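You operate a simulated robot arm through the tools that you are given. There is no shell and no other tool. Be economical: measure what you need, move in short steps, check, and stop when the job is done.

You are at the controls of a simulated robot arm. One attempt, no reset.

JOB
Brush the slip through the sliding sieve into the grey tub and stir it.
Fine: slide the sieve over the tub before you wind, most of the slip through, slide it aside again; the green stirrer goes back. Set down upright: green stirrer. Where these are worked on the way, their far stop is far enough and under half their travel is too little: sliding sieve.

The check looks at the end state, three seconds after you hand in, the way a careful person would. Anything else that was tipped, shoved, dropped, spilled or broken makes it a failure.

ROBOT AND FRAMES
A 7-joint arm with a two-finger parallel gripper on a trunk, on a base that drives. Base frame: it is fixed to the floor where the robot stands at the start and does not move with it; the origin is under the middle of the robot, x ahead of it, y to its left, z up; the surface under the hand at the start is at about z = 0.85. Lengths are in m, angles in degrees, forces in N, time in s.
Its first joint turns from -166.0 to 166.0 degrees. Places, roughly: grey tub [0.7, 0.3, 0.9]; pail crank [0.8, -0.2, 1]; sieve crank [0.7, 0.1, 1]; sliding sieve [0.7, 0.1, 1]. Payload 3.43 kg.
The TCP is the grasp point between the finger pads, 0.03 m short of the fingertips. In the tool frame z runs along the fingers and y along their closing line. The gripper opens to 0.094 m. The fingers are 0.028 m wide and 0.01 m thick; the gripper's body (0.05 by 0.096 m) begins 0.055 m behind the TCP.
Orientation is that of the tool frame in the base frame, as [roll, pitch, yaw] about the fixed x, y, z axes, in that order (R = Rz(yaw) Ry(pitch) Rx(roll)). With the fingers straight down and closing along the base's y, the tool's x points along the base's -x, its y along +y and its z along -z.

CONTROLS
- The arm moves only by the tool send_rows. Its argument "plan" is a list of rows, each a list of 7 numbers: the finger opening in m, from 0 to 0.094, then the shift along the tool's x, y, z in units of 50 mm (1.0 is 50 mm), then the turn, a rotation vector about the tool's x, y, z in units of 8 degrees (1.0 is 8 degrees). In form: [[jaw, tx, ty, tz, rx, ry, rz], ...]. A call has 1 to 10 rows; each row shifts and turns the commanded pose from where the row before left it, along the tool's axes as they then stand. A call with a number of a shift or a turn outside -1 to 1 is refused whole. A row lasts 0.2 s, in which the tool goes at most 0.05 m and 8.6 degrees; a call with a longer step from one row to the next is refused whole, and so is a gripper value outside its range. A pose out of reach is approached as far as the arm can. The call stops where the force on the tool passes 80 N (or 10 N more than at its start, if that is more) or the arm is blocked; 0.2 s more then pass. The fingers move at their own pace (about 0.045 m/s each) and stop on an object; they squeeze with about 39 N. The grip force told is the motor's: it shows also when the fingers shut on nothing. Time passes only in rows, and 0.2 s behind the last, so rows that do not move let the fingers close. The reply holds the time, the measured pose of the TCP, the force on the tool along the base axes, the opening and the grip force, in the units named above and with some noise, with the torque about the TCP (base axes, N m) and any sound that the robot's microphone picked up, and new pictures: "views" is both (left out), scene, wrist or none.
- Cameras (640 x 400 px; columns grow to the right, rows downward): "scene" is now at [0.5327, 0.1782, 1.3975]; the picture's right is [-0.20, -0.98, 0.00], its down [-0.50, 0.10, -0.86] and it looks along [0.84, -0.17, -0.51] (base axes); focal length 214 px, centre (320, 200). "wrist" rides on the gripper at [0.076, 0.014, -0.103] in the tool frame; the picture's right is [-0.18, 0.98, 0.00], its down [-0.75, -0.14, -0.64] and it looks along [-0.63, -0.12, 0.77] (tool axes); focal length 243 px, centre (320, 200). There is no depth. A picture from a camera that has moved, and an enlarged one, comes with that camera's place and axes in the base frame and with its lens.
- slide_trunk(by): slides the trunk up (or, below 0, down) by that many m; the arm and the scene camera ride with it, the base frame stays. It gives what a move gives, with no picture.
- roll_base(legs): drives the robot by 1 to 6 legs, each [ahead, left, turn to the left] in m, m and degrees, along the robot's own axes; the way and the turn of a leg run together, so that a leg with both is an arc; at most 1.5 m and 180 degrees a leg. The arm and the cameras ride along, it lands a little off, and it stops where it bumps. It gives what a move gives, and a new picture of the scene camera.
- aim_head(pan, tilt): turns the head with the scene camera to pan (to the left, within 103 degrees either way) and tilt (down, from -29 to 69), counted from straight ahead of the robot. It gives what a move gives, and a new picture of the scene camera.
- close_up(camera, box): a new picture of the part [left, top, right, bottom] of that camera's present view, enlarged. No time passes.
- finish_job(): hands the job in; it is judged then, once.

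Work in short steps. Places have to be worked out from the pictures, the camera data and where the tool is seen: move nearer, look again, correct. Check each grasp and each placing, and mend what went wrong. You have 120 turns and 260 pictures in all, those below and enlarged ones among them. Open the gripper and draw the arm clear of the work before you hand the job in, unless the task says otherwise; then end with one line.

The tools are called after "Emit:" as a command line: name --pt "numbers of a row" for each row, then --argument value for the rest, lists and objects as JSON in quotes. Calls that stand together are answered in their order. send_rows: Moves the arm, as the interface text tells. Its arguments: {"type":"object","properties":{"plan":{"type":"array"},"views":{"type":"string","enum":["both","scene","wrist","none"]}},"required":["plan"]} The other tools are called the same way: slide_trunk (by) slides the trunk up or down; roll_base (legs) drives the base; aim_head (pan, tilt) turns the head that bears the scene camera; close_up (camera, box) takes an enlarged picture of a part of a camera's view; finish_job () hands the job in.

At the start:

```text
time: 0.0
ee_pos: [0.6403, 0.138, 1.316]
tcp_rot: [180.0, 0.0, 179.9]
force: [0.1, 1.2, 0.3]
moment: [-0.01, -0.03, 0.01]
grip_width: 0.0938
gripper_force: 0.1
trunk travel left (down, up): [-0.45, 0.16]
robot x, y, heading: [-0.0025, -0.0001, -0.1]
head pan, tilt: [-11.4, 30.9]
```

scene: 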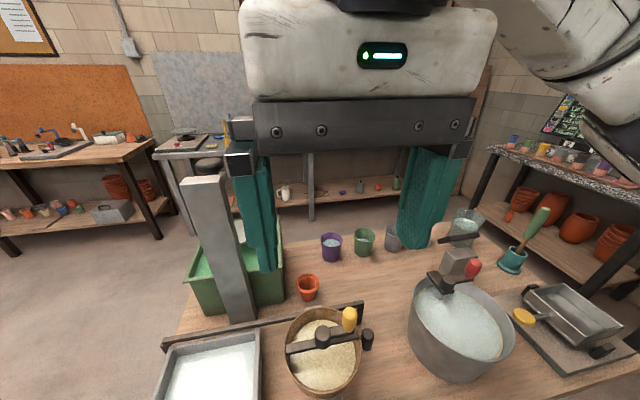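
wrist: 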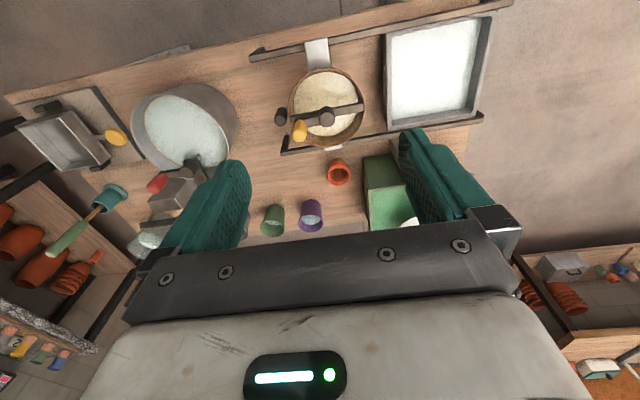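

I'll look closer at the sieve, the tub and the stirrer first.

Emit:
aim_head --pan -5 --tilt 50

Emit:
close_up --camera "wrist" --box '[240, 0, 520, 175]'

Emit:
close_up --camera "wrist" --box '[0, 60, 280, 275]'

```text
time: 0.8
ee_pos: [0.6408, 0.1379, 1.3154]
tcp_rot: [180.0, 0.1, -180.0]
force: [0.3, -0.2, -0.7]
moment: [-0.03, -0.03, 0.0]
grip_width: 0.0939
gripper_force: 0.0
trunk travel left (down, up): [-0.45, 0.16]
robot x, y, heading: [0.0008, -0.0011, 0.4]
head pan, tilt: [-5.0, 50.0]
camera scene: at [0.5211, 0.1892, 1.3695], right [-0.09, -1.0, 0.0], down [-0.76, 0.07, -0.64], along [0.64, -0.06, -0.77], focal length 214 px, centre (320, 200)
```

scene: 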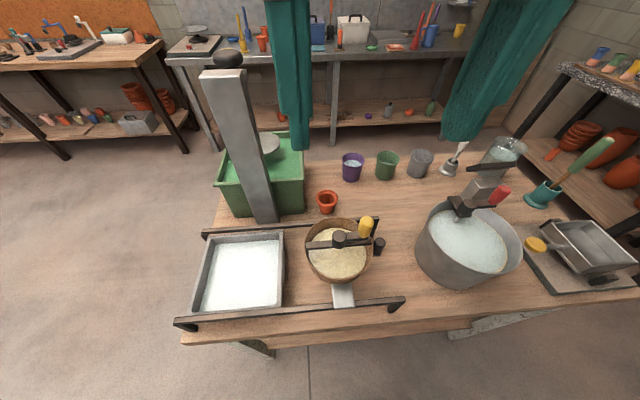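

```text
2.29 times, centred on (380, 88) of wrist
camera zoom: at [0.5641, 0.1528, 1.4183], right [0.18, 0.98, 0.0], down [0.75, -0.14, 0.64], along [0.63, -0.12, -0.77], focal length 555 px, centre (183, 457)
```

zoom: 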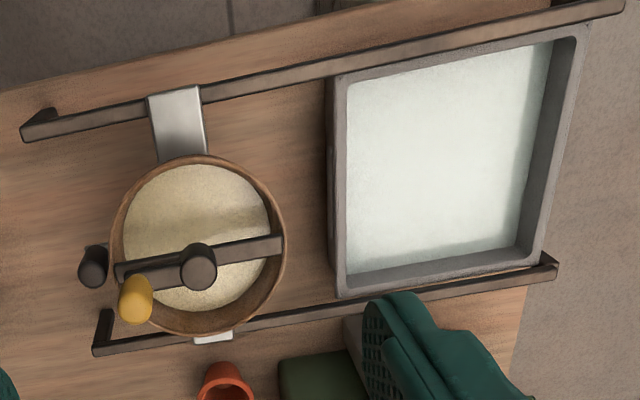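

```text
1.86 times, centred on (140, 168) of wrist
camera zoom: at [0.5641, 0.1528, 1.4183], right [0.18, 0.98, 0.0], down [0.75, -0.14, 0.64], along [0.63, -0.12, -0.77], focal length 451 px, centre (655, 260)
```

zoom: 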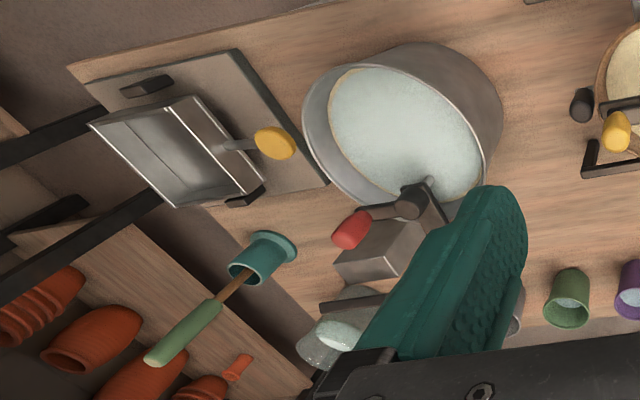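

Emit:
close_up --camera "scene" --box '[170, 180, 420, 340]'

Emit:
close_up --camera "scene" --box '[400, 110, 640, 300]'

```text
2.50 times, centred on (295, 260) of scene
camera zoom: at [0.5211, 0.1892, 1.3695], right [-0.09, -1.0, 0.0], down [-0.76, 0.07, -0.64], along [0.64, -0.06, -0.77], focal length 536 px, centre (382, 50)
```

zoom: 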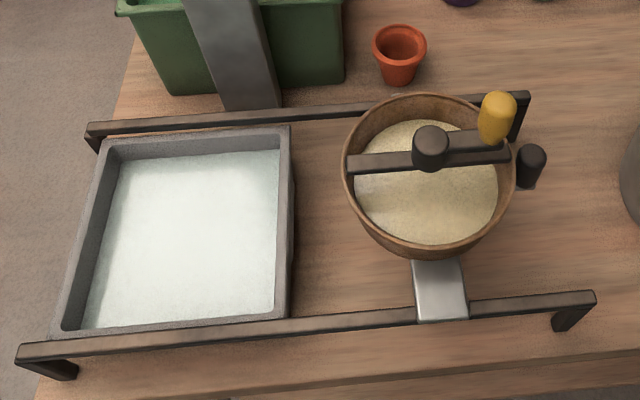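

```text
2.11 times, centred on (520, 205) of scene
camera zoom: at [0.5211, 0.1892, 1.3695], right [-0.09, -1.0, 0.0], down [-0.76, 0.07, -0.64], along [0.64, -0.06, -0.77], focal length 452 px, centre (-101, 190)
```

zoom: 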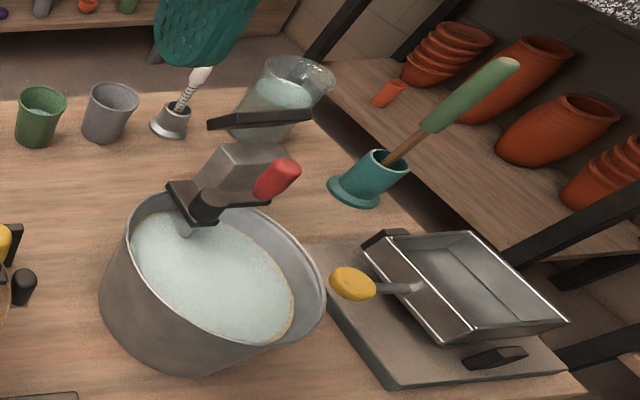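

Triangulated: crank knob top ≈(.707,.097,1.093), hub ≈(.706,.137,1.055), black slide handle top ≈(.722,.051,.993), tub centre y≈.335. First I turn the tool so that it closes along x.

Emit:
send_rows --pt "0.07 0 0 0 0 0 -1" --pt "0.07 0 0 0 0 0 -1" --pt "0.07 0 0 0 0 0 -1" --pt "0.07 0 0 0 0 0 -1" --pt "0.07 0 0 0 0 0 -1" --pt "0.07 0 0 0 0 0 -1" --pt "0.07 0 0 0 0 0 -1" --pt "0.07 0 0 0 0 0 -1" --pt "0.07 0 0 0 0 0 -1" --pt "0.07 0 0 0 0 0 -1" --views "none"

Emit:
send_rows --pt "0.07 0 0 0 0 0 -1" --pt "0.07 0 0 0 0 0 -0.25" --pt "0.07 0 0 0 0 0 0" --views "both"

```text
time: 3.0
ee_pos: [0.6334, 0.1401, 1.3133]
tcp_rot: [179.9, 0.0, -99.9]
force: [0.1, -0.4, -0.1]
moment: [-0.04, -0.05, 0.0]
grip_width: 0.07
gripper_force: 0.0
out of reach, approached as far as the arm can: row 10
trunk travel left (down, up): [-0.45, 0.16]
robot x, y, heading: [0.0018, 0.0005, -0.0]
head pan, tilt: [-5.0, 50.0]
```

```text
time: 3.8
ee_pos: [0.5974, 0.1554, 1.3013]
tcp_rot: [180.0, 0.1, -90.0]
force: [0.1, 0.1, -0.5]
moment: [0.0, 0.01, -0.04]
grip_width: 0.07
gripper_force: 0.0
out of reach, approached as far as the arm can: row 1, 2
trunk travel left (down, up): [-0.45, 0.16]
robot x, y, heading: [-0.0, 0.0045, 0.1]
head pan, tilt: [-5.0, 50.0]
camera scene: at [0.5211, 0.1892, 1.3694], right [-0.09, -1.0, 0.0], down [-0.76, 0.07, -0.64], along [0.64, -0.06, -0.77], focal length 214 px, centre (320, 200)
camera wrist: at [0.5832, 0.0806, 1.4053], right [-0.98, 0.19, 0.0], down [0.14, 0.75, 0.64], along [0.12, 0.63, -0.77], focal length 243 px, centre (320, 200)
```

scene: 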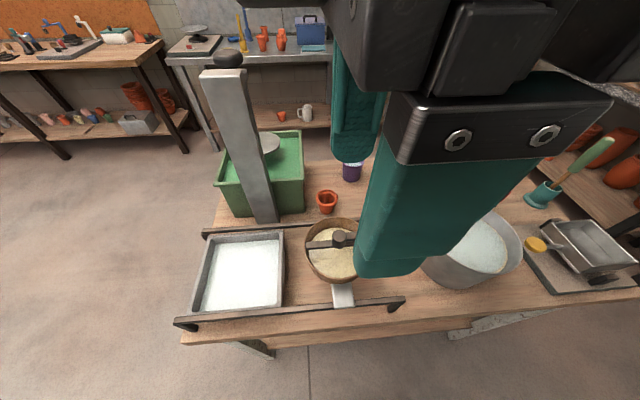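
wrist: 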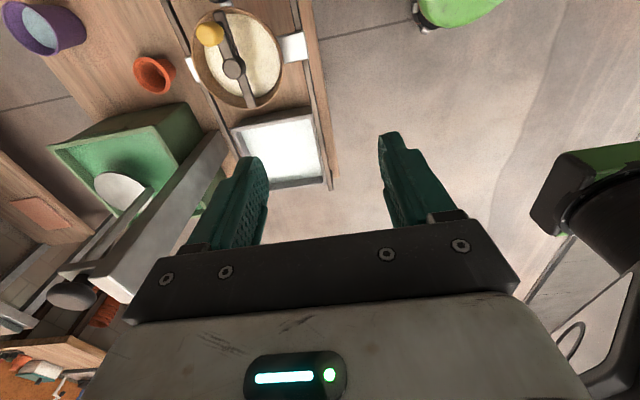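

Out of reach there because it's high; I move down to above the black handle.

Emit:
send_rows --pt "0.07 0.35 -0.417 0.6 0 0 0" --pt "0.07 0.35 -0.417 0.6 0 0 0" --pt "0.07 0.35 -0.417 0.6 0 0 0" --pt "0.07 0.35 -0.417 0.6 0 0 0" --pt "0.07 0.35 -0.417 0.6 0 0 0" --pt "0.07 0.35 -0.417 0.4 0 0 0"

```text
time: 5.2
ee_pos: [0.5887, 0.1182, 1.1317]
tcp_rot: [179.9, 0.0, -90.0]
force: [0.0, 0.3, -0.6]
moment: [0.01, -0.02, 0.04]
grip_width: 0.0701
gripper_force: 0.0
out of reach, approached as far as the arm can: row 1, 2, 3, 4, 5, 6
trunk travel left (down, up): [-0.45, 0.16]
robot x, y, heading: [-0.0011, 0.0006, -0.1]
head pan, tilt: [-5.0, 50.0]
camera scene: at [0.5211, 0.1893, 1.3694], right [-0.09, -1.0, 0.0], down [-0.76, 0.07, -0.64], along [0.64, -0.06, -0.77], focal length 214 px, centre (320, 200)
camera wrist: at [0.5747, 0.0417, 1.2358], right [-0.98, 0.19, 0.0], down [0.14, 0.75, 0.64], along [0.12, 0.63, -0.77], focal length 243 px, centre (320, 200)
```

scene: 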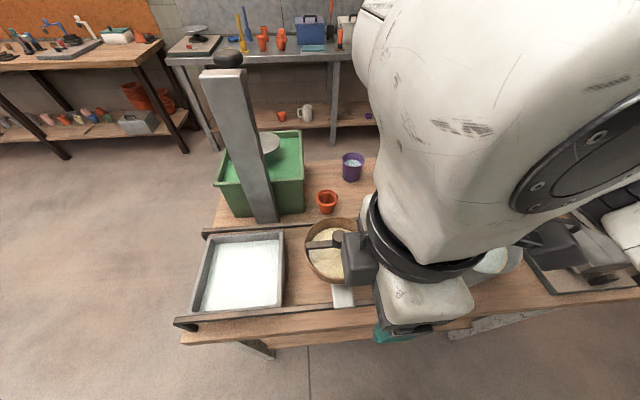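
wrist: 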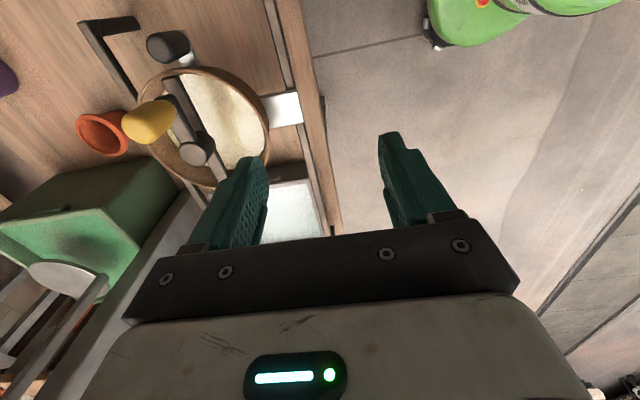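

That yaw direction runs the arm into a joint limit. I back up and turn the other way (yaw +90).

Emit:
send_rows --pt "0.07 0 0 -0.9 0 0 0" --pt "0.07 0 0 -0.9 0 0 0.5" --pt "0.07 0 0 -0.3 0 0 1" --pt "0.07 0 0 0 0 0 1" --pt "0.07 0 0 0 0 0 1" --pt "0.07 0 0 0 0 0 1" --pt "0.07 0 0 0 0 0 1" --pt "0.07 0 0 0 0 0 1" --pt "0.07 0 0 0 0 0 1" --pt "0.07 0 0 0 0 0 1" --views "none"

Emit:
send_rows --pt "0.07 0 0 0 0 0 1" --pt "0.07 0 0 0 0 0 1" --pt "0.07 0 0 0 0 0 1" --pt "0.07 0 0 0 0 0 1" --pt "0.07 0 0 0 0 0 1" --pt "0.07 0 0 0 0 0 1" --pt "0.07 0 0 0 0 0 1" --pt "0.07 0 0 0 0 0 1" --pt "0.07 0 0 0 0 0 1" --pt "0.07 0 0 0 0 0 1" --views "none"

Emit:
send_rows --pt "0.07 0 0 0 0 0 1" --pt "0.07 0 0 0 0 0 1" --pt "0.07 0 0 0 0 0 1" --pt "0.07 0 0 0 0 0 1" --pt "0.07 0 0 0 0 0 0" --views "both"

```text
time: 7.4
ee_pos: [0.5915, 0.1177, 1.2392]
tcp_rot: [180.0, 0.0, -158.2]
force: [0.5, 0.4, -1.3]
moment: [-0.03, 0.01, -0.01]
grip_width: 0.0699
gripper_force: 0.2
trunk travel left (down, up): [-0.45, 0.16]
robot x, y, heading: [-0.0004, -0.0018, -0.0]
head pan, tilt: [-5.0, 50.0]
```

```text
time: 9.6
ee_pos: [0.5902, 0.1172, 1.2405]
tcp_rot: [180.0, 0.0, 121.9]
force: [0.1, -0.1, 0.3]
moment: [0.01, 0.05, -0.01]
grip_width: 0.0699
gripper_force: 0.0
trunk travel left (down, up): [-0.45, 0.16]
robot x, y, heading: [0.0008, -0.0005, -0.0]
head pan, tilt: [-5.0, 50.0]
```

```text
time: 10.8
ee_pos: [0.59, 0.1167, 1.2391]
tcp_rot: [-179.9, 0.1, 90.0]
force: [0.6, -0.1, -0.6]
moment: [-0.03, -0.04, -0.03]
grip_width: 0.0699
gripper_force: 0.1
trunk travel left (down, up): [-0.45, 0.16]
robot x, y, heading: [-0.0005, -0.0014, -0.1]
head pan, tilt: [-5.0, 50.0]
camera scene: at [0.521, 0.1892, 1.3694], right [-0.09, -1.0, 0.0], down [-0.76, 0.07, -0.64], along [0.64, -0.06, -0.77], focal length 214 px, centre (320, 200)
camera wrist: at [0.6044, 0.1938, 1.3429], right [0.98, -0.19, 0.0], down [-0.14, -0.75, 0.64], along [-0.12, -0.63, -0.77], focal length 243 px, centre (320, 200)
```

scene: 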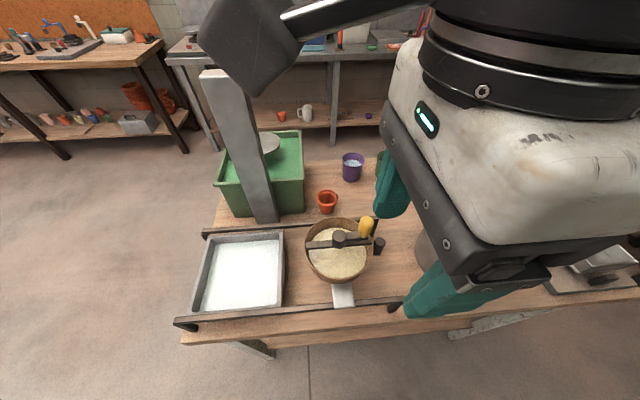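
wrist: 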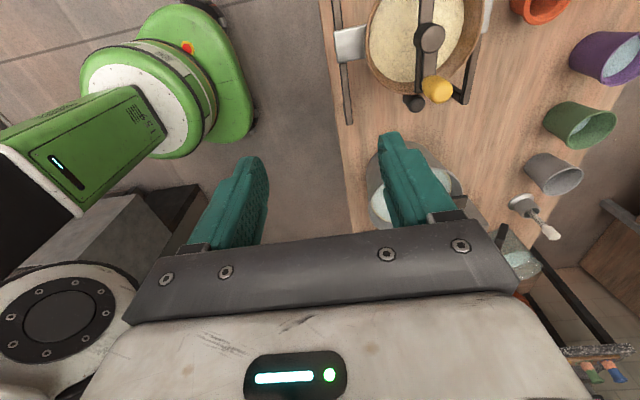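

Works this way. Move to above/behind the handle and tilt 25° so the hand leans away from the crank.

Emit:
send_rows --pt "0.06 -0.468 0.528 0.2 0 0 0" --pt "0.06 -0.468 0.528 0.2 0 0 0" --pt "0.06 -0.468 0.528 0.2 0 0 0" --pt "0.06 -0.468 0.528 0.2 0 0 0" --pt "0.06 -0.468 0.528 0.2 0 0 0" --pt "0.06 0 0 0 0 0.78 0" --pt "0.06 0 0 0 0 0.78 0" --pt "0.06 0 0 0 0 0.78 0" --pt "0.06 0 0 0 0 0.78 0"

```text
time: 12.8
ee_pos: [0.7225, -0.0014, 1.1899]
tcp_rot: [-179.9, -25.1, 90.0]
force: [0.5, 1.1, 0.0]
moment: [-0.04, 0.0, 0.01]
grip_width: 0.06
gripper_force: 0.0
trunk travel left (down, up): [-0.45, 0.16]
robot x, y, heading: [0.0006, -0.0005, 0.1]
head pan, tilt: [-5.0, 50.0]
camera scene: at [0.5211, 0.1893, 1.3694], right [-0.09, -1.0, 0.0], down [-0.76, 0.07, -0.64], along [0.64, -0.06, -0.77], focal length 214 px, centre (320, 200)
camera wrist: at [0.7368, 0.0257, 1.3163], right [0.98, -0.17, -0.08], down [-0.14, -0.95, 0.26], along [-0.12, -0.25, -0.96], focal length 243 px, centre (320, 200)
```

scene: 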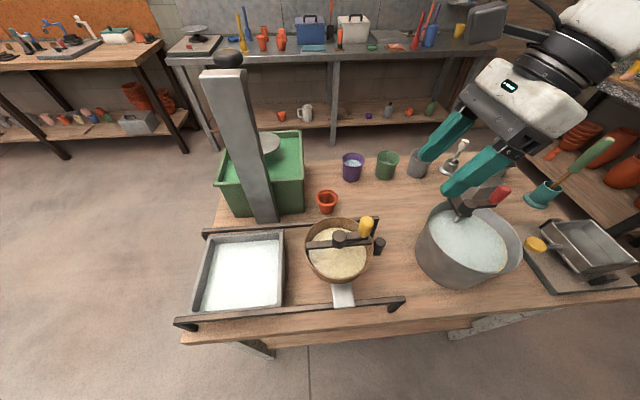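
wrist: 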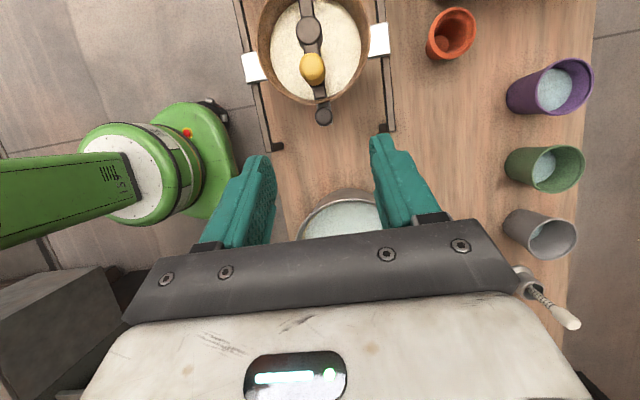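

Emit:
close_up --camera "wrist" --box '[230, 0, 400, 140]'

Emit:
close_up --camera "scene" --box '[290, 200, 410, 290]'

```text
2.86 times, centred on (315, 70) of wrist
camera zoom: at [0.7368, 0.0257, 1.3163], right [0.98, -0.17, -0.08], down [-0.14, -0.95, 0.26], along [-0.12, -0.25, -0.96], focal length 693 px, centre (334, 571)
```

zoom: 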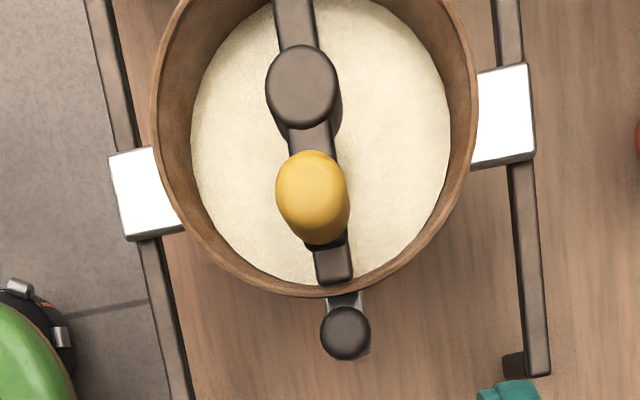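

```text
4.44 times, centred on (350, 245) of scene
camera zoom: at [0.5211, 0.1893, 1.3694], right [-0.09, -1.0, 0.0], down [-0.76, 0.07, -0.64], along [0.64, -0.06, -0.77], focal length 953 px, centre (187, 0)
```

zoom: 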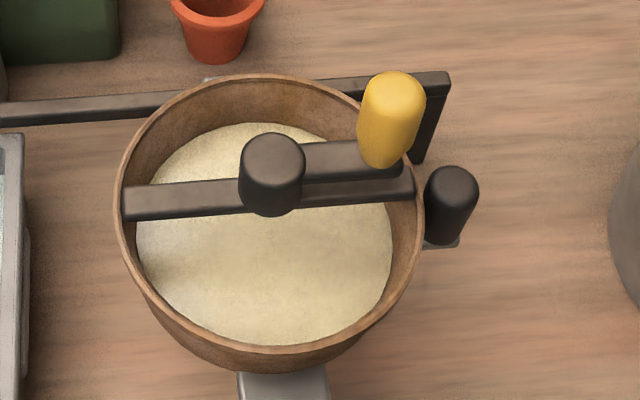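

Refined: peg at (.720,.052, top .992), crank knob (.721,.0925, top 1.069), hub (.720,.136). I reduce the tilt to 10° and come down most of the way.

Emit:
send_rows --pt "0.06 0 0 0 0 -0.94 0" --pt "0.06 0 0 0 0 -0.94 0" --pt "0.06 0.03 -0.01 0.8 0 0 0" --pt "0.06 0.05 -0.02 0.8 0 0 0" --pt "0.06 0.05 -0.02 0.8 0 0 0" --pt "0.06 0.05 0 0.8 0 0 0"

```text
time: 14.2
ee_pos: [0.7198, 0.0369, 1.0363]
tcp_rot: [-179.9, -10.1, 90.1]
force: [-0.4, -0.3, -0.2]
moment: [0.0, -0.01, 0.01]
grip_width: 0.0602
gripper_force: 0.1
trunk travel left (down, up): [-0.45, 0.16]
robot x, y, heading: [0.0007, -0.0043, 0.2]
head pan, tilt: [-5.0, 50.0]
camera scene: at [0.521, 0.1891, 1.3695], right [-0.09, -1.0, 0.0], down [-0.76, 0.07, -0.64], along [0.64, -0.06, -0.77], focal length 214 px, centre (320, 200)
camera wrist: at [0.7332, 0.0946, 1.1501], right [0.98, -0.18, -0.03], down [-0.14, -0.85, 0.5], along [-0.12, -0.49, -0.86], focal length 243 px, centre (320, 200)
```

scene: 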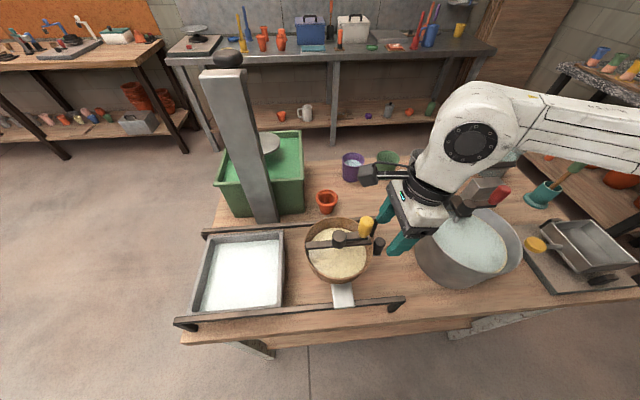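
wrist: 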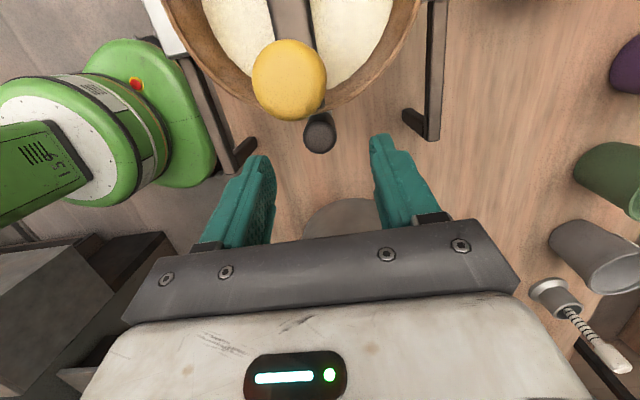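

Aligned. Final descent then close.

Emit:
send_rows --pt "0.06 0 0 0.5 0 0 0" --pt "0.06 -0.02 0 0.55 0 0 0" --pt "0.06 0 0 0 0 0 0" --pt "0.0 0 0 0 0 0 0" --pt "0.0 0 0 0 0 0 0" --pt "0.0 0 0 0 0 0 0" --pt "0.0 0 0 0 0 0 0"

```text
time: 15.8
ee_pos: [0.7204, 0.0444, 0.9838]
tcp_rot: [-179.9, -9.9, 90.1]
force: [-2.9, 1.6, -2.5]
moment: [-0.05, -0.01, 0.02]
grip_width: 0.023
gripper_force: 45.5
trunk travel left (down, up): [-0.45, 0.16]
robot x, y, heading: [0.0019, -0.0024, -0.1]
head pan, tilt: [-5.0, 50.0]
camera scene: at [0.521, 0.1893, 1.3694], right [-0.09, -1.0, 0.0], down [-0.76, 0.07, -0.64], along [0.64, -0.06, -0.77], focal length 214 px, centre (320, 200)
camera wrist: at [0.7339, 0.1024, 1.0988], right [0.98, -0.18, -0.03], down [-0.14, -0.85, 0.5], along [-0.12, -0.49, -0.86], focal length 243 px, centre (320, 200)
```

scene: 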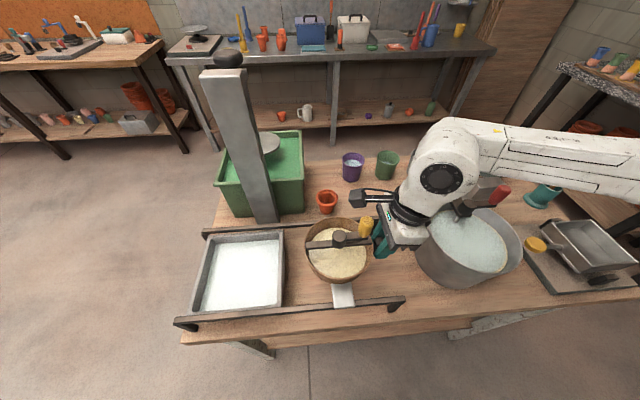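
wrist: 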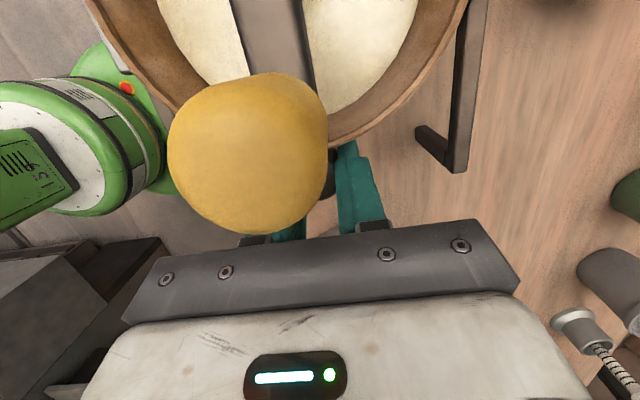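

Gripped (23 mm). Slide along +y in gentle steps.

Emit:
send_rows --pt "0.0 0.3 0 0.052 0 0 0" --pt "0.0 0.49 0 0.087 0 0 0" --pt "0.0 0.49 0 0.087 0 0 0" --pt "0.0 0.49 0 0.087 0 0 0"

```text
time: 16.8
ee_pos: [0.7191, 0.134, 0.9844]
tcp_rot: [179.9, -10.1, 90.0]
force: [-9.8, 1.3, 14.5]
moment: [-0.7, -0.22, 0.11]
grip_width: 0.022
gripper_force: 44.9
trunk travel left (down, up): [-0.45, 0.16]
robot x, y, heading: [0.0007, 0.0014, -0.2]
head pan, tilt: [-5.0, 50.0]
camera scene: at [0.5202, 0.1891, 1.3699], right [-0.09, -1.0, 0.0], down [-0.76, 0.07, -0.64], along [0.64, -0.06, -0.77], focal length 214 px, centre (320, 200)
camera wrist: at [0.7338, 0.1929, 1.0988], right [0.98, -0.18, -0.03], down [-0.14, -0.85, 0.5], along [-0.12, -0.49, -0.86], focal length 243 px, centre (320, 200)
```

scene: 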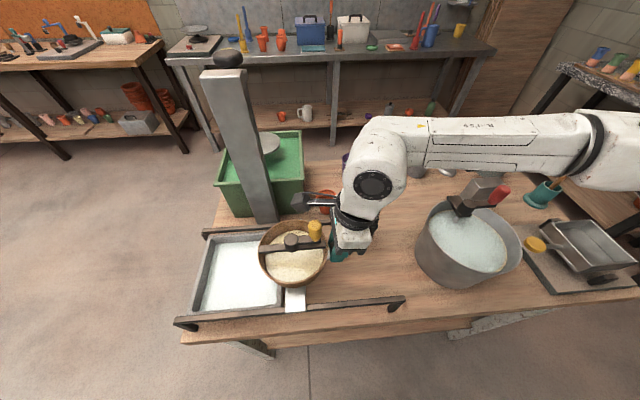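
wrist: 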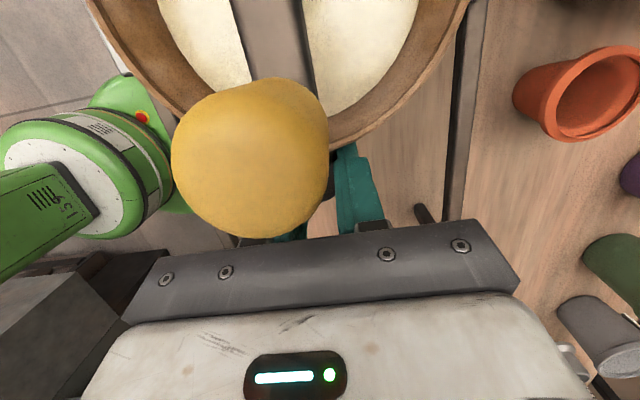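

Emit:
close_up --camera "scene" --box '[180, 110, 420, 300]'

```text
2.11 times, centred on (300, 205) of scene
camera zoom: at [0.5202, 0.1891, 1.3699], right [-0.09, -1.0, 0.0], down [-0.76, 0.07, -0.64], along [0.64, -0.06, -0.77], focal length 452 px, centre (362, 190)
```

zoom: 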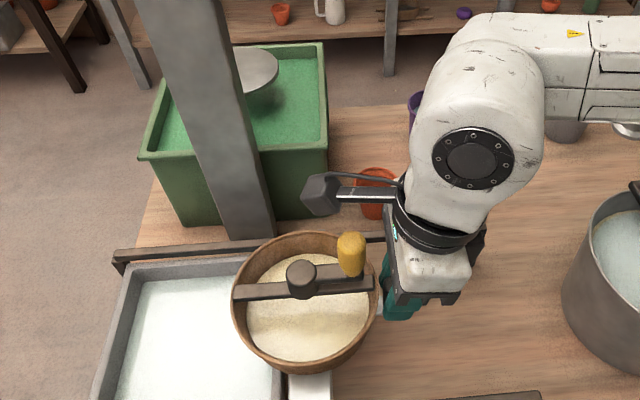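

The protruding dark box is the wrist camera, at x≈.73, clear of the post (x≈.88). Continue sliding until the stop.

Emit:
send_rows --pt "0.0 0.4 0 0.07 0 0 0" --pt "0.0 0.4 0 0.07 0 0 0" --pt "0.0 0.4 0 0.07 0 0 0" --pt "0.0 0.4 0 0.07 0 0 0" --views "scene"

```text
time: 17.8
ee_pos: [0.7213, 0.2138, 0.9851]
tcp_rot: [179.9, -10.0, 90.1]
force: [2.7, 1.9, 17.4]
moment: [-0.47, 0.59, 0.03]
grip_width: 0.0219
gripper_force: 45.0
trunk travel left (down, up): [-0.45, 0.16]
robot x, y, heading: [0.0001, 0.0022, 0.1]
head pan, tilt: [-5.0, 50.0]
camera scene: at [0.5209, 0.1889, 1.3697], right [-0.09, -1.0, 0.0], down [-0.76, 0.07, -0.64], along [0.64, -0.06, -0.77], focal length 214 px, centre (320, 200)
```

scene: 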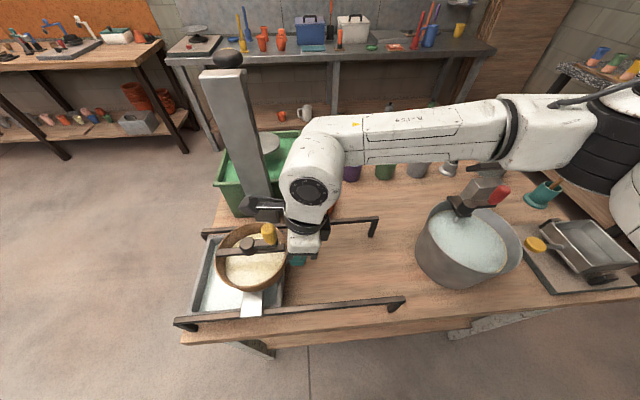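

Emit:
send_rows --pt "0.0 0.3 0 0.052 0 0 0" --pt "0.0 0.3 0 0.052 0 0 0" --pt "0.0 0.2 0 0.035 0 0 0" --pt "0.0 0.2 0 0.035 0 0 0" --pt "0.0 0.2 0 0.035 0 0 0" --views "scene"

```text
time: 19.0
ee_pos: [0.7203, 0.2654, 0.979]
tcp_rot: [-179.7, -9.0, 89.6]
force: [-11.8, -60.9, 4.5]
moment: [0.51, -0.47, 0.07]
grip_width: 0.0219
gripper_force: 45.7
trunk travel left (down, up): [-0.45, 0.16]
robot x, y, heading: [-0.001, -0.0031, -0.3]
head pan, tilt: [-5.0, 50.0]
camera scene: at [0.521, 0.1842, 1.3695], right [-0.09, -1.0, 0.0], down [-0.76, 0.07, -0.64], along [0.64, -0.06, -0.77], focal length 214 px, centre (320, 200)
```

scene: 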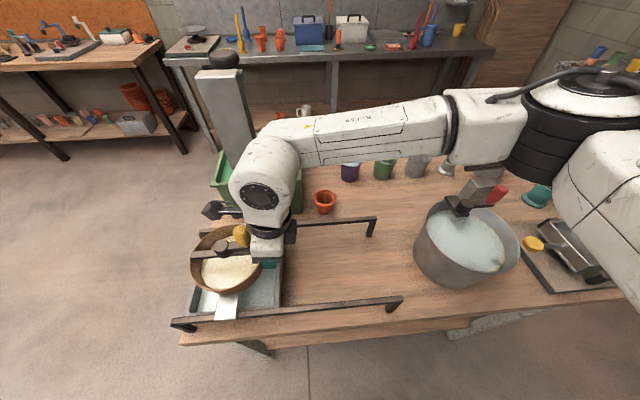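

It hit the far stop (y≈.265, 61 N). Relax, let go, and retract along the tool axis.

Emit:
send_rows --pt "0.0 -0.17 0 -0.03 0 0 0" --pt "0.05 0 0 0 0 0 0" --pt "0.05 0 0 0 0 0 0" --pt "0.05 0 0 0 0 0 0" --pt "0.05 0 0 -0.5 0 0 0" --pt "0.05 0 0 -0.8 0 0 0" --pt "0.05 0 0 -0.8 0 0 0" --pt "0.05 0 0 -0.8 0 0 0"

```text
time: 20.8
ee_pos: [0.7183, 0.2426, 1.1254]
tcp_rot: [-179.9, -10.0, 90.1]
force: [-0.3, 0.3, -0.7]
moment: [0.02, 0.0, 0.0]
grip_width: 0.05
gripper_force: 0.0
trunk travel left (down, up): [-0.45, 0.16]
robot x, y, heading: [0.0021, -0.0012, 0.1]
head pan, tilt: [-5.0, 50.0]
camera scene: at [0.5211, 0.1894, 1.3693], right [-0.09, -1.0, 0.0], down [-0.76, 0.07, -0.64], along [0.64, -0.06, -0.77], focal length 214 px, centre (320, 200)
camera wrist: at [0.7316, 0.3003, 1.2399], right [0.98, -0.18, -0.03], down [-0.14, -0.85, 0.5], along [-0.12, -0.49, -0.86], focal length 243 px, centre (320, 200)
```

scene: 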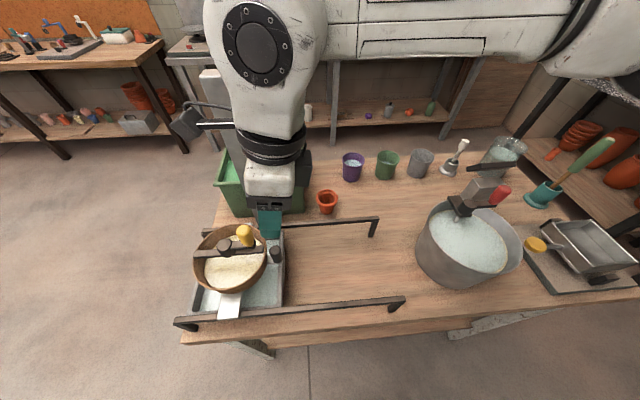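
wrist: 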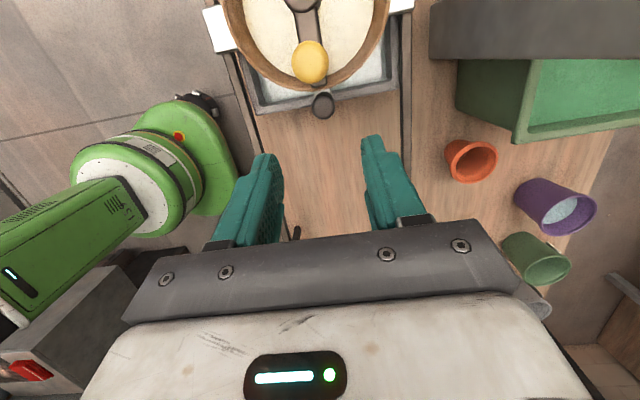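

Emit:
close_up --camera "scene" --box '[180, 200, 300, 320]'

Emit:
close_up --camera "wrist" --box '[200, 0, 420, 140]'

```text
3.33 times, centred on (240, 260) of scene
camera zoom: at [0.5211, 0.1894, 1.3693], right [-0.09, -1.0, 0.0], down [-0.76, 0.07, -0.64], along [0.64, -0.06, -0.77], focal length 715 px, centre (587, 0)
```

zoom: 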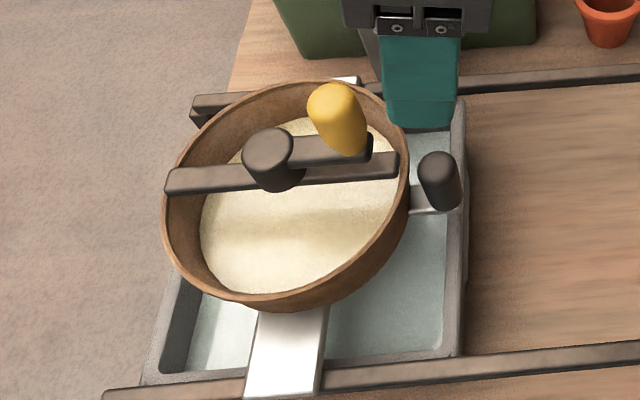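

```text
2.86 times, centred on (310, 70) of wrist
camera zoom: at [0.7316, 0.3003, 1.2399], right [0.98, -0.18, -0.03], down [-0.14, -0.85, 0.5], along [-0.12, -0.49, -0.86], focal length 693 px, centre (349, 571)
```

zoom: 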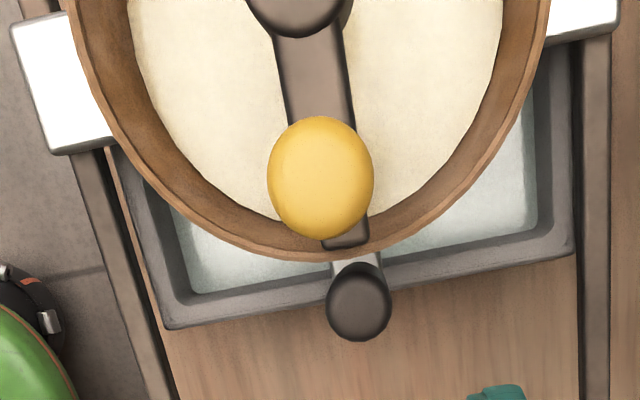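

Hub now ≈(.720,.343), knob ≈(.720,.298); sieve centred over the tub. I straighten the tool and go above the knob.

Emit:
send_rows --pt "0.05 0 0 -0.3 0 -0.62 0" --pt "0.05 0 0 0 0 -0.63 0" --pt "0.05 0.5 0.03 0 0 0 0" --pt "0.05 0.58 0 0 0 0 0" --pt "0.05 0 0 0 0 0 0"

```text
time: 22.0
ee_pos: [0.7203, 0.2935, 1.1386]
tcp_rot: [-180.0, 0.1, 90.0]
force: [-0.4, 0.1, -0.1]
moment: [0.0, -0.01, 0.01]
grip_width: 0.05
gripper_force: 0.1
trunk travel left (down, up): [-0.45, 0.16]
robot x, y, heading: [-0.0008, 0.0037, 0.1]
head pan, tilt: [-5.0, 50.0]
camera scene: at [0.5211, 0.1894, 1.3694], right [-0.09, -1.0, 0.0], down [-0.76, 0.07, -0.64], along [0.64, -0.06, -0.77], focal length 214 px, centre (320, 200)
camera wrist: at [0.7341, 0.3706, 1.2426], right [0.98, -0.18, 0.0], down [-0.14, -0.75, 0.64], along [-0.12, -0.63, -0.77], focal length 243 px, centre (320, 200)
```

scene: 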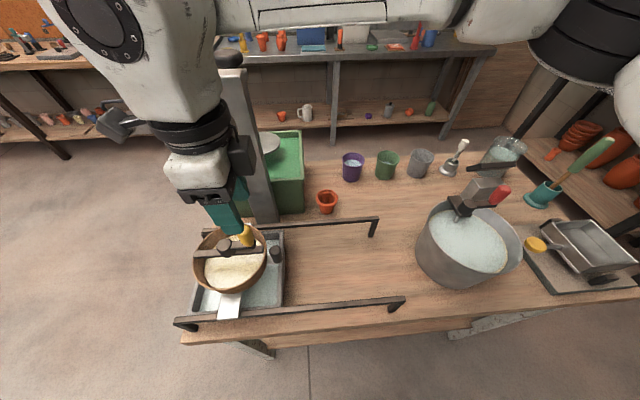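
wrist: 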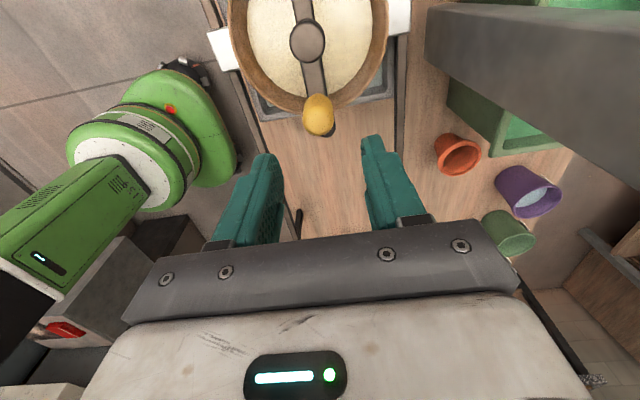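

Aligned over the knob; lower onto it and close.

Emit:
send_rows --pt "0.05 0.09 0 0.5 0 0 0" --pt "0.05 0 0 0.6 0 0 0" --pt "0.05 0 0 0.5 0 0 0" --pt "0.05 0 0 0 0 0 0" --pt "0.0 0 0 0 0 0 0" --pt "0.0 0 0 0 0 0 0" --pt "0.0 0 0 0 0 0 0"

```text
time: 23.6
ee_pos: [0.7211, 0.2989, 1.0583]
tcp_rot: [-179.9, 0.1, 90.0]
force: [-1.8, -0.5, -1.3]
moment: [-0.12, -0.07, 0.03]
grip_width: 0.0239
gripper_force: 40.1
trunk travel left (down, up): [-0.45, 0.16]
robot x, y, heading: [-0.002, -0.0, 0.3]
head pan, tilt: [-5.0, 50.0]
camera scene: at [0.5211, 0.1893, 1.3693], right [-0.09, -1.0, 0.0], down [-0.76, 0.07, -0.64], along [0.64, -0.06, -0.77], focal length 214 px, centre (320, 200)
camera wrist: at [0.7342, 0.376, 1.162], right [0.98, -0.18, 0.0], down [-0.14, -0.75, 0.64], along [-0.12, -0.63, -0.77], focal length 243 px, centre (320, 200)
```

scene: 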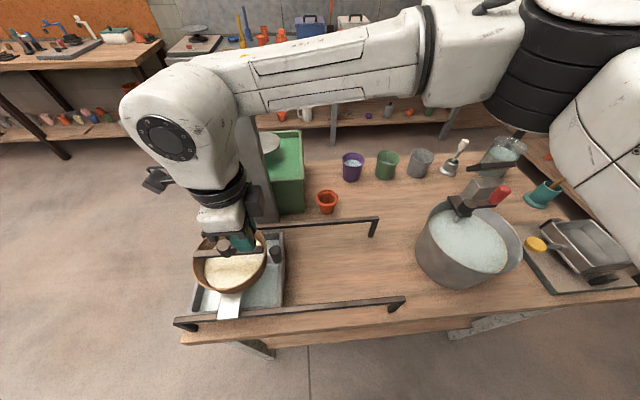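
wrist: 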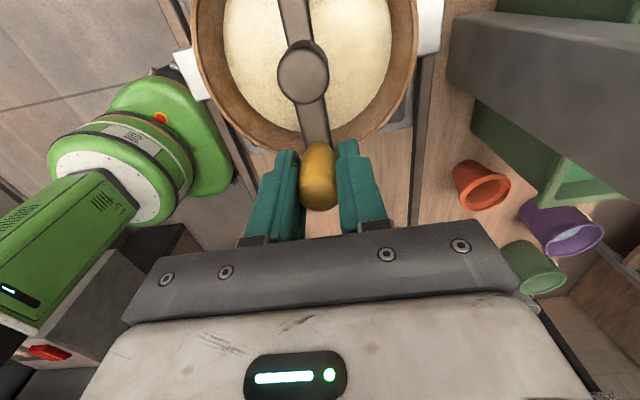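

Gripped. Start winding clockwise (toward −x first), 20° per row, first 60° as a test.

Emit:
send_rows --pt "0.0 0.0537 -0.3044 0 0 0 0" --pt "0.0 0.1545 -0.2677 0 0 0 0" --pt "0.0 0.2368 -0.1987 0 0 0 0"

```text
time: 24.4
ee_pos: [0.6814, 0.3221, 1.0599]
tcp_rot: [180.0, 0.0, 90.0]
force: [10.5, -0.7, 0.5]
moment: [-0.47, -0.15, -0.28]
grip_width: 0.0235
gripper_force: 44.6
trunk travel left (down, up): [-0.45, 0.16]
robot x, y, heading: [0.0005, -0.0047, 0.0]
head pan, tilt: [-5.0, 50.0]
camera scene: at [0.5216, 0.1891, 1.3693], right [-0.09, -1.0, 0.0], down [-0.76, 0.07, -0.64], along [0.64, -0.06, -0.77], focal length 214 px, centre (320, 200)
camera wrist: at [0.6959, 0.3985, 1.1629], right [0.98, -0.18, 0.0], down [-0.14, -0.75, 0.64], along [-0.12, -0.63, -0.77], focal length 243 px, centre (320, 200)
```

scene: 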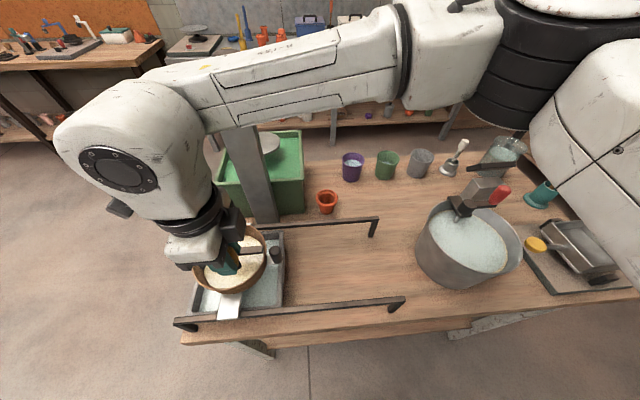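
wrist: 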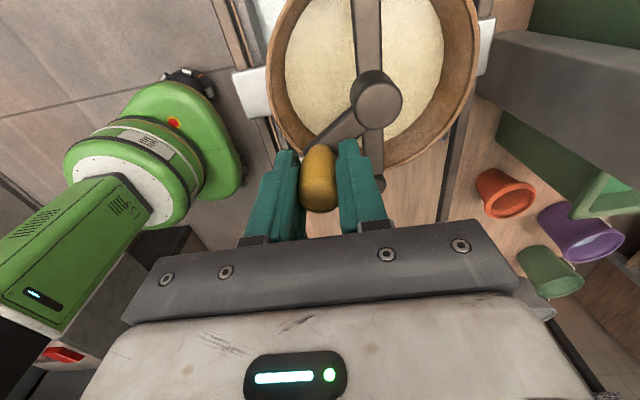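

Crank turns freely (~10 N). Continue to the far side.

Emit:
send_rows --pt "0.0 0.2905 -0.1057 0 0 0 0" --pt "0.0 0.309 0 0 0 0 0" --pt "0.0 0.2905 0.1057 0 0 0 0" --pt "0.0 0.2368 0.1987 0 0 0 0" --pt "0.0 0.1545 0.2677 0 0 0 0" --pt "0.0 0.0537 0.3044 0 0 0 0"

```text
time: 25.8
ee_pos: [0.7213, 0.3864, 1.0609]
tcp_rot: [180.0, 0.0, 90.0]
force: [-7.6, -0.2, -5.0]
moment: [0.16, 0.03, -0.35]
grip_width: 0.0234
gripper_force: 45.0
trunk travel left (down, up): [-0.45, 0.16]
robot x, y, heading: [-0.0027, -0.0019, 0.0]
head pan, tilt: [-5.0, 50.0]
camera scene: at [0.521, 0.1893, 1.3694], right [-0.09, -1.0, 0.0], down [-0.76, 0.07, -0.64], along [0.64, -0.06, -0.77], focal length 214 px, centre (320, 200)
camera wrist: at [0.735, 0.4637, 1.1632], right [0.98, -0.18, 0.0], down [-0.14, -0.75, 0.64], along [-0.12, -0.63, -0.77], focal length 243 px, centre (320, 200)
```

scene: 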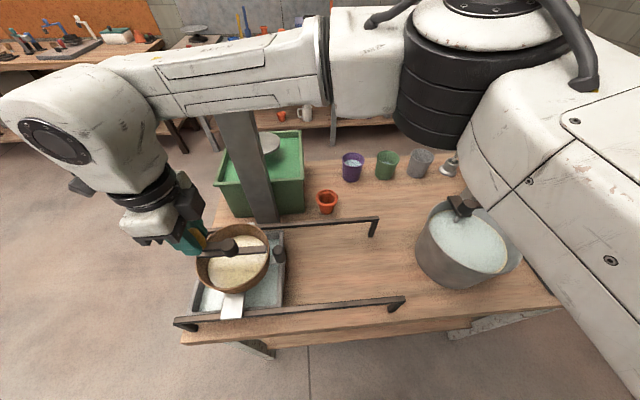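
wrist: 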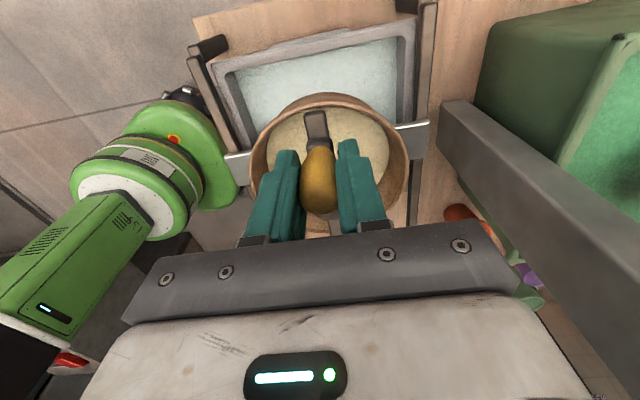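

Half a turn done. Now the +x side, near the post — go halfway and check clearance.

Emit:
send_rows --pt "0.0 -0.0537 0.3044 0 0 0 0" --pt "0.0 -0.1545 0.2677 0 0 0 0" --pt "0.0 -0.2368 0.1987 0 0 0 0" --pt "0.0 -0.2905 0.1057 0 0 0 0"

```text
time: 26.8
ee_pos: [0.7609, 0.3504, 1.0593]
tcp_rot: [-179.8, 0.2, 90.2]
force: [-23.4, -0.8, 1.6]
moment: [0.33, 0.13, -0.4]
grip_width: 0.0236
gripper_force: 44.7
trunk travel left (down, up): [-0.45, 0.16]
robot x, y, heading: [-0.0011, -0.0015, 0.0]
head pan, tilt: [-5.0, 50.0]
camera scene: at [0.5198, 0.1896, 1.3698], right [-0.09, -1.0, 0.0], down [-0.76, 0.07, -0.64], along [0.64, -0.06, -0.77], focal length 214 px, centre (320, 200)
camera wrist: at [0.7758, 0.4277, 1.163], right [0.98, -0.18, 0.0], down [-0.14, -0.75, 0.64], along [-0.12, -0.63, -0.77], focal length 243 px, centre (320, 200)
```

scene: 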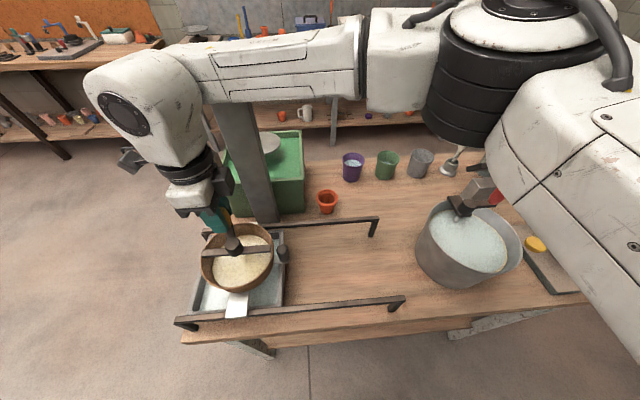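
wrist: 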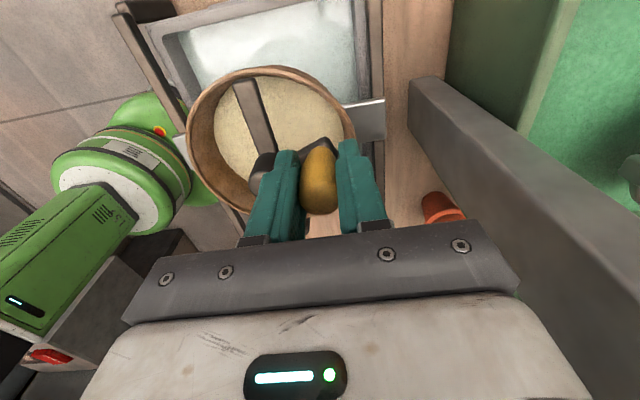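

Sieve drifts ~1 cm but the fixed circle re-centres it; clearance to the post is fine. Complete the turn.

Emit:
send_rows --pt "0.0 -0.309 0.0 0 0 0 0" --pt "0.0 -0.2905 -0.1057 0 0 0 0" --pt "0.0 -0.2368 -0.1987 0 0 0 0" --pt "0.0 -0.1545 -0.2677 0 0 0 0" --pt "0.0 -0.0537 -0.3044 0 0 0 0"

```text
time: 28.0
ee_pos: [0.7197, 0.2969, 1.059]
tcp_rot: [180.0, 0.1, 90.2]
force: [7.1, 0.8, 0.3]
moment: [-0.19, -0.3, 0.3]
grip_width: 0.0238
gripper_force: 44.6
trunk travel left (down, up): [-0.45, 0.16]
robot x, y, heading: [0.0012, -0.0032, -0.2]
head pan, tilt: [-5.0, 50.0]
camera scene: at [0.5213, 0.1894, 1.3692], right [-0.09, -1.0, 0.0], down [-0.76, 0.07, -0.64], along [0.64, -0.06, -0.77], focal length 214 px, centre (320, 200)
camera wrist: at [0.7343, 0.375, 1.1619], right [0.98, -0.18, 0.0], down [-0.14, -0.75, 0.64], along [-0.12, -0.63, -0.77], focal length 243 px, centre (320, 200)
```

scene: 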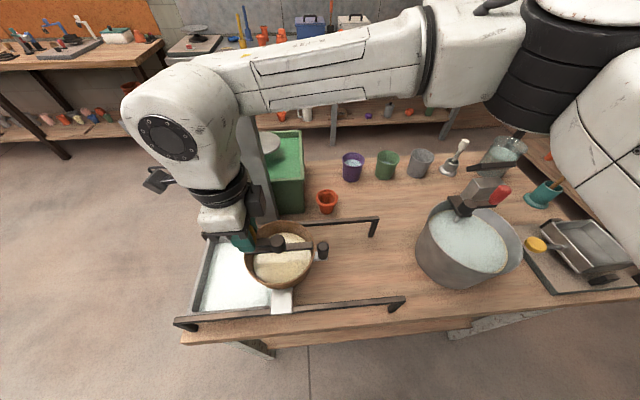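
wrist: 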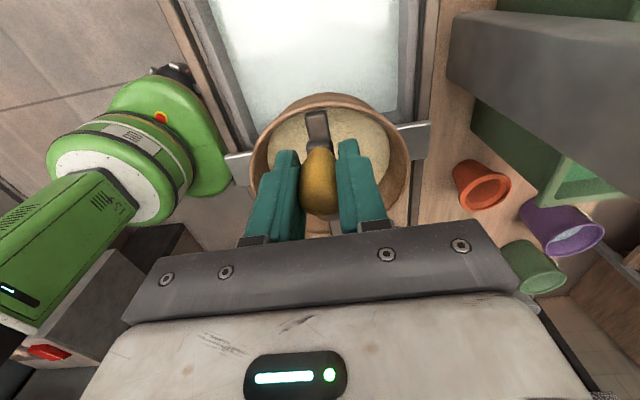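

The sieve slid back along the rails with the return half instead of the crank turning (the knob's torsion in the pads drives it). Check for spills and slip level.

Emit:
close_up --camera "scene" --box '[180, 200, 340, 320]'

```text
3.33 times, centred on (260, 260) of scene
camera zoom: at [0.5213, 0.1894, 1.3692], right [-0.09, -1.0, 0.0], down [-0.76, 0.07, -0.64], along [0.64, -0.06, -0.77], focal length 715 px, centre (520, 0)
```

zoom: 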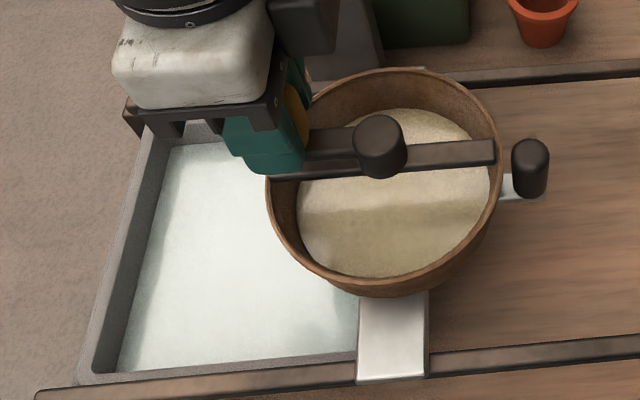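

No spill visible. Pull the sieve back to the stop (+y), then test a lighter squeeze.

Emit:
send_rows --pt "0.0 0.36 0 0 0 0 0" --pt "0.0 0.36 0 0 0 0 0" --pt "0.0 0.36 0 0 0 0 0" --pt "0.0 0.36 0 0 0 0 0" --pt "0.0 0.36 0 0 0 0 0" --pt "0.022 0.06 0 0 0 0 0" --pt "0.023 0 0 0 0 0 0"

```text
time: 29.6
ee_pos: [0.7213, 0.3905, 1.0592]
tcp_rot: [-179.9, -0.1, 90.1]
force: [-1.2, 0.2, 0.0]
moment: [0.03, -0.02, -0.02]
grip_width: 0.0241
gripper_force: 1.0
trunk travel left (down, up): [-0.45, 0.16]
robot x, y, heading: [-0.0015, -0.0003, -0.1]
head pan, tilt: [-5.0, 50.0]
camera scene: at [0.5211, 0.1894, 1.3694], right [-0.09, -1.0, 0.0], down [-0.76, 0.07, -0.64], along [0.64, -0.06, -0.77], focal length 214 px, centre (320, 200)
camera wrist: at [0.7348, 0.468, 1.1624], right [0.98, -0.18, 0.0], down [-0.14, -0.75, 0.64], along [-0.12, -0.63, -0.77], focal length 243 px, centre (320, 200)
```

scene: 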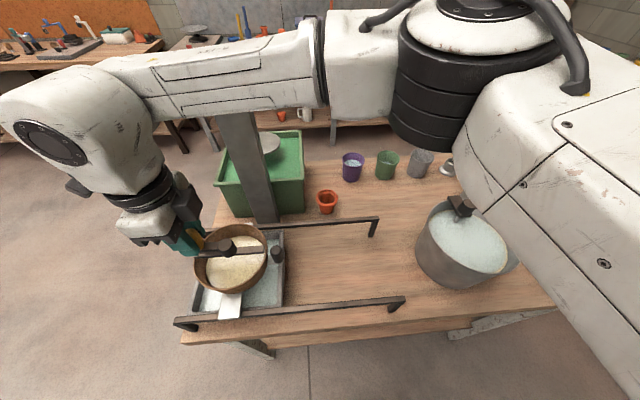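
wrist: 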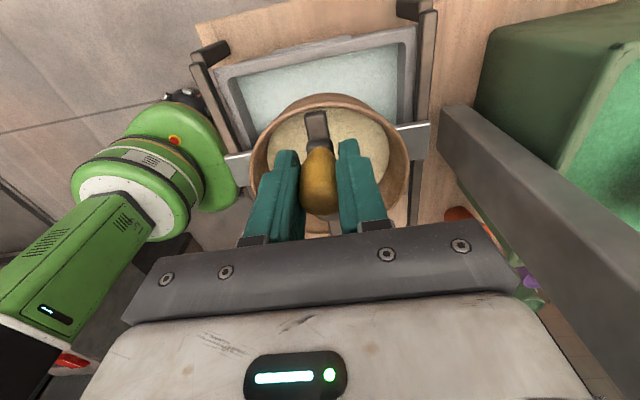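

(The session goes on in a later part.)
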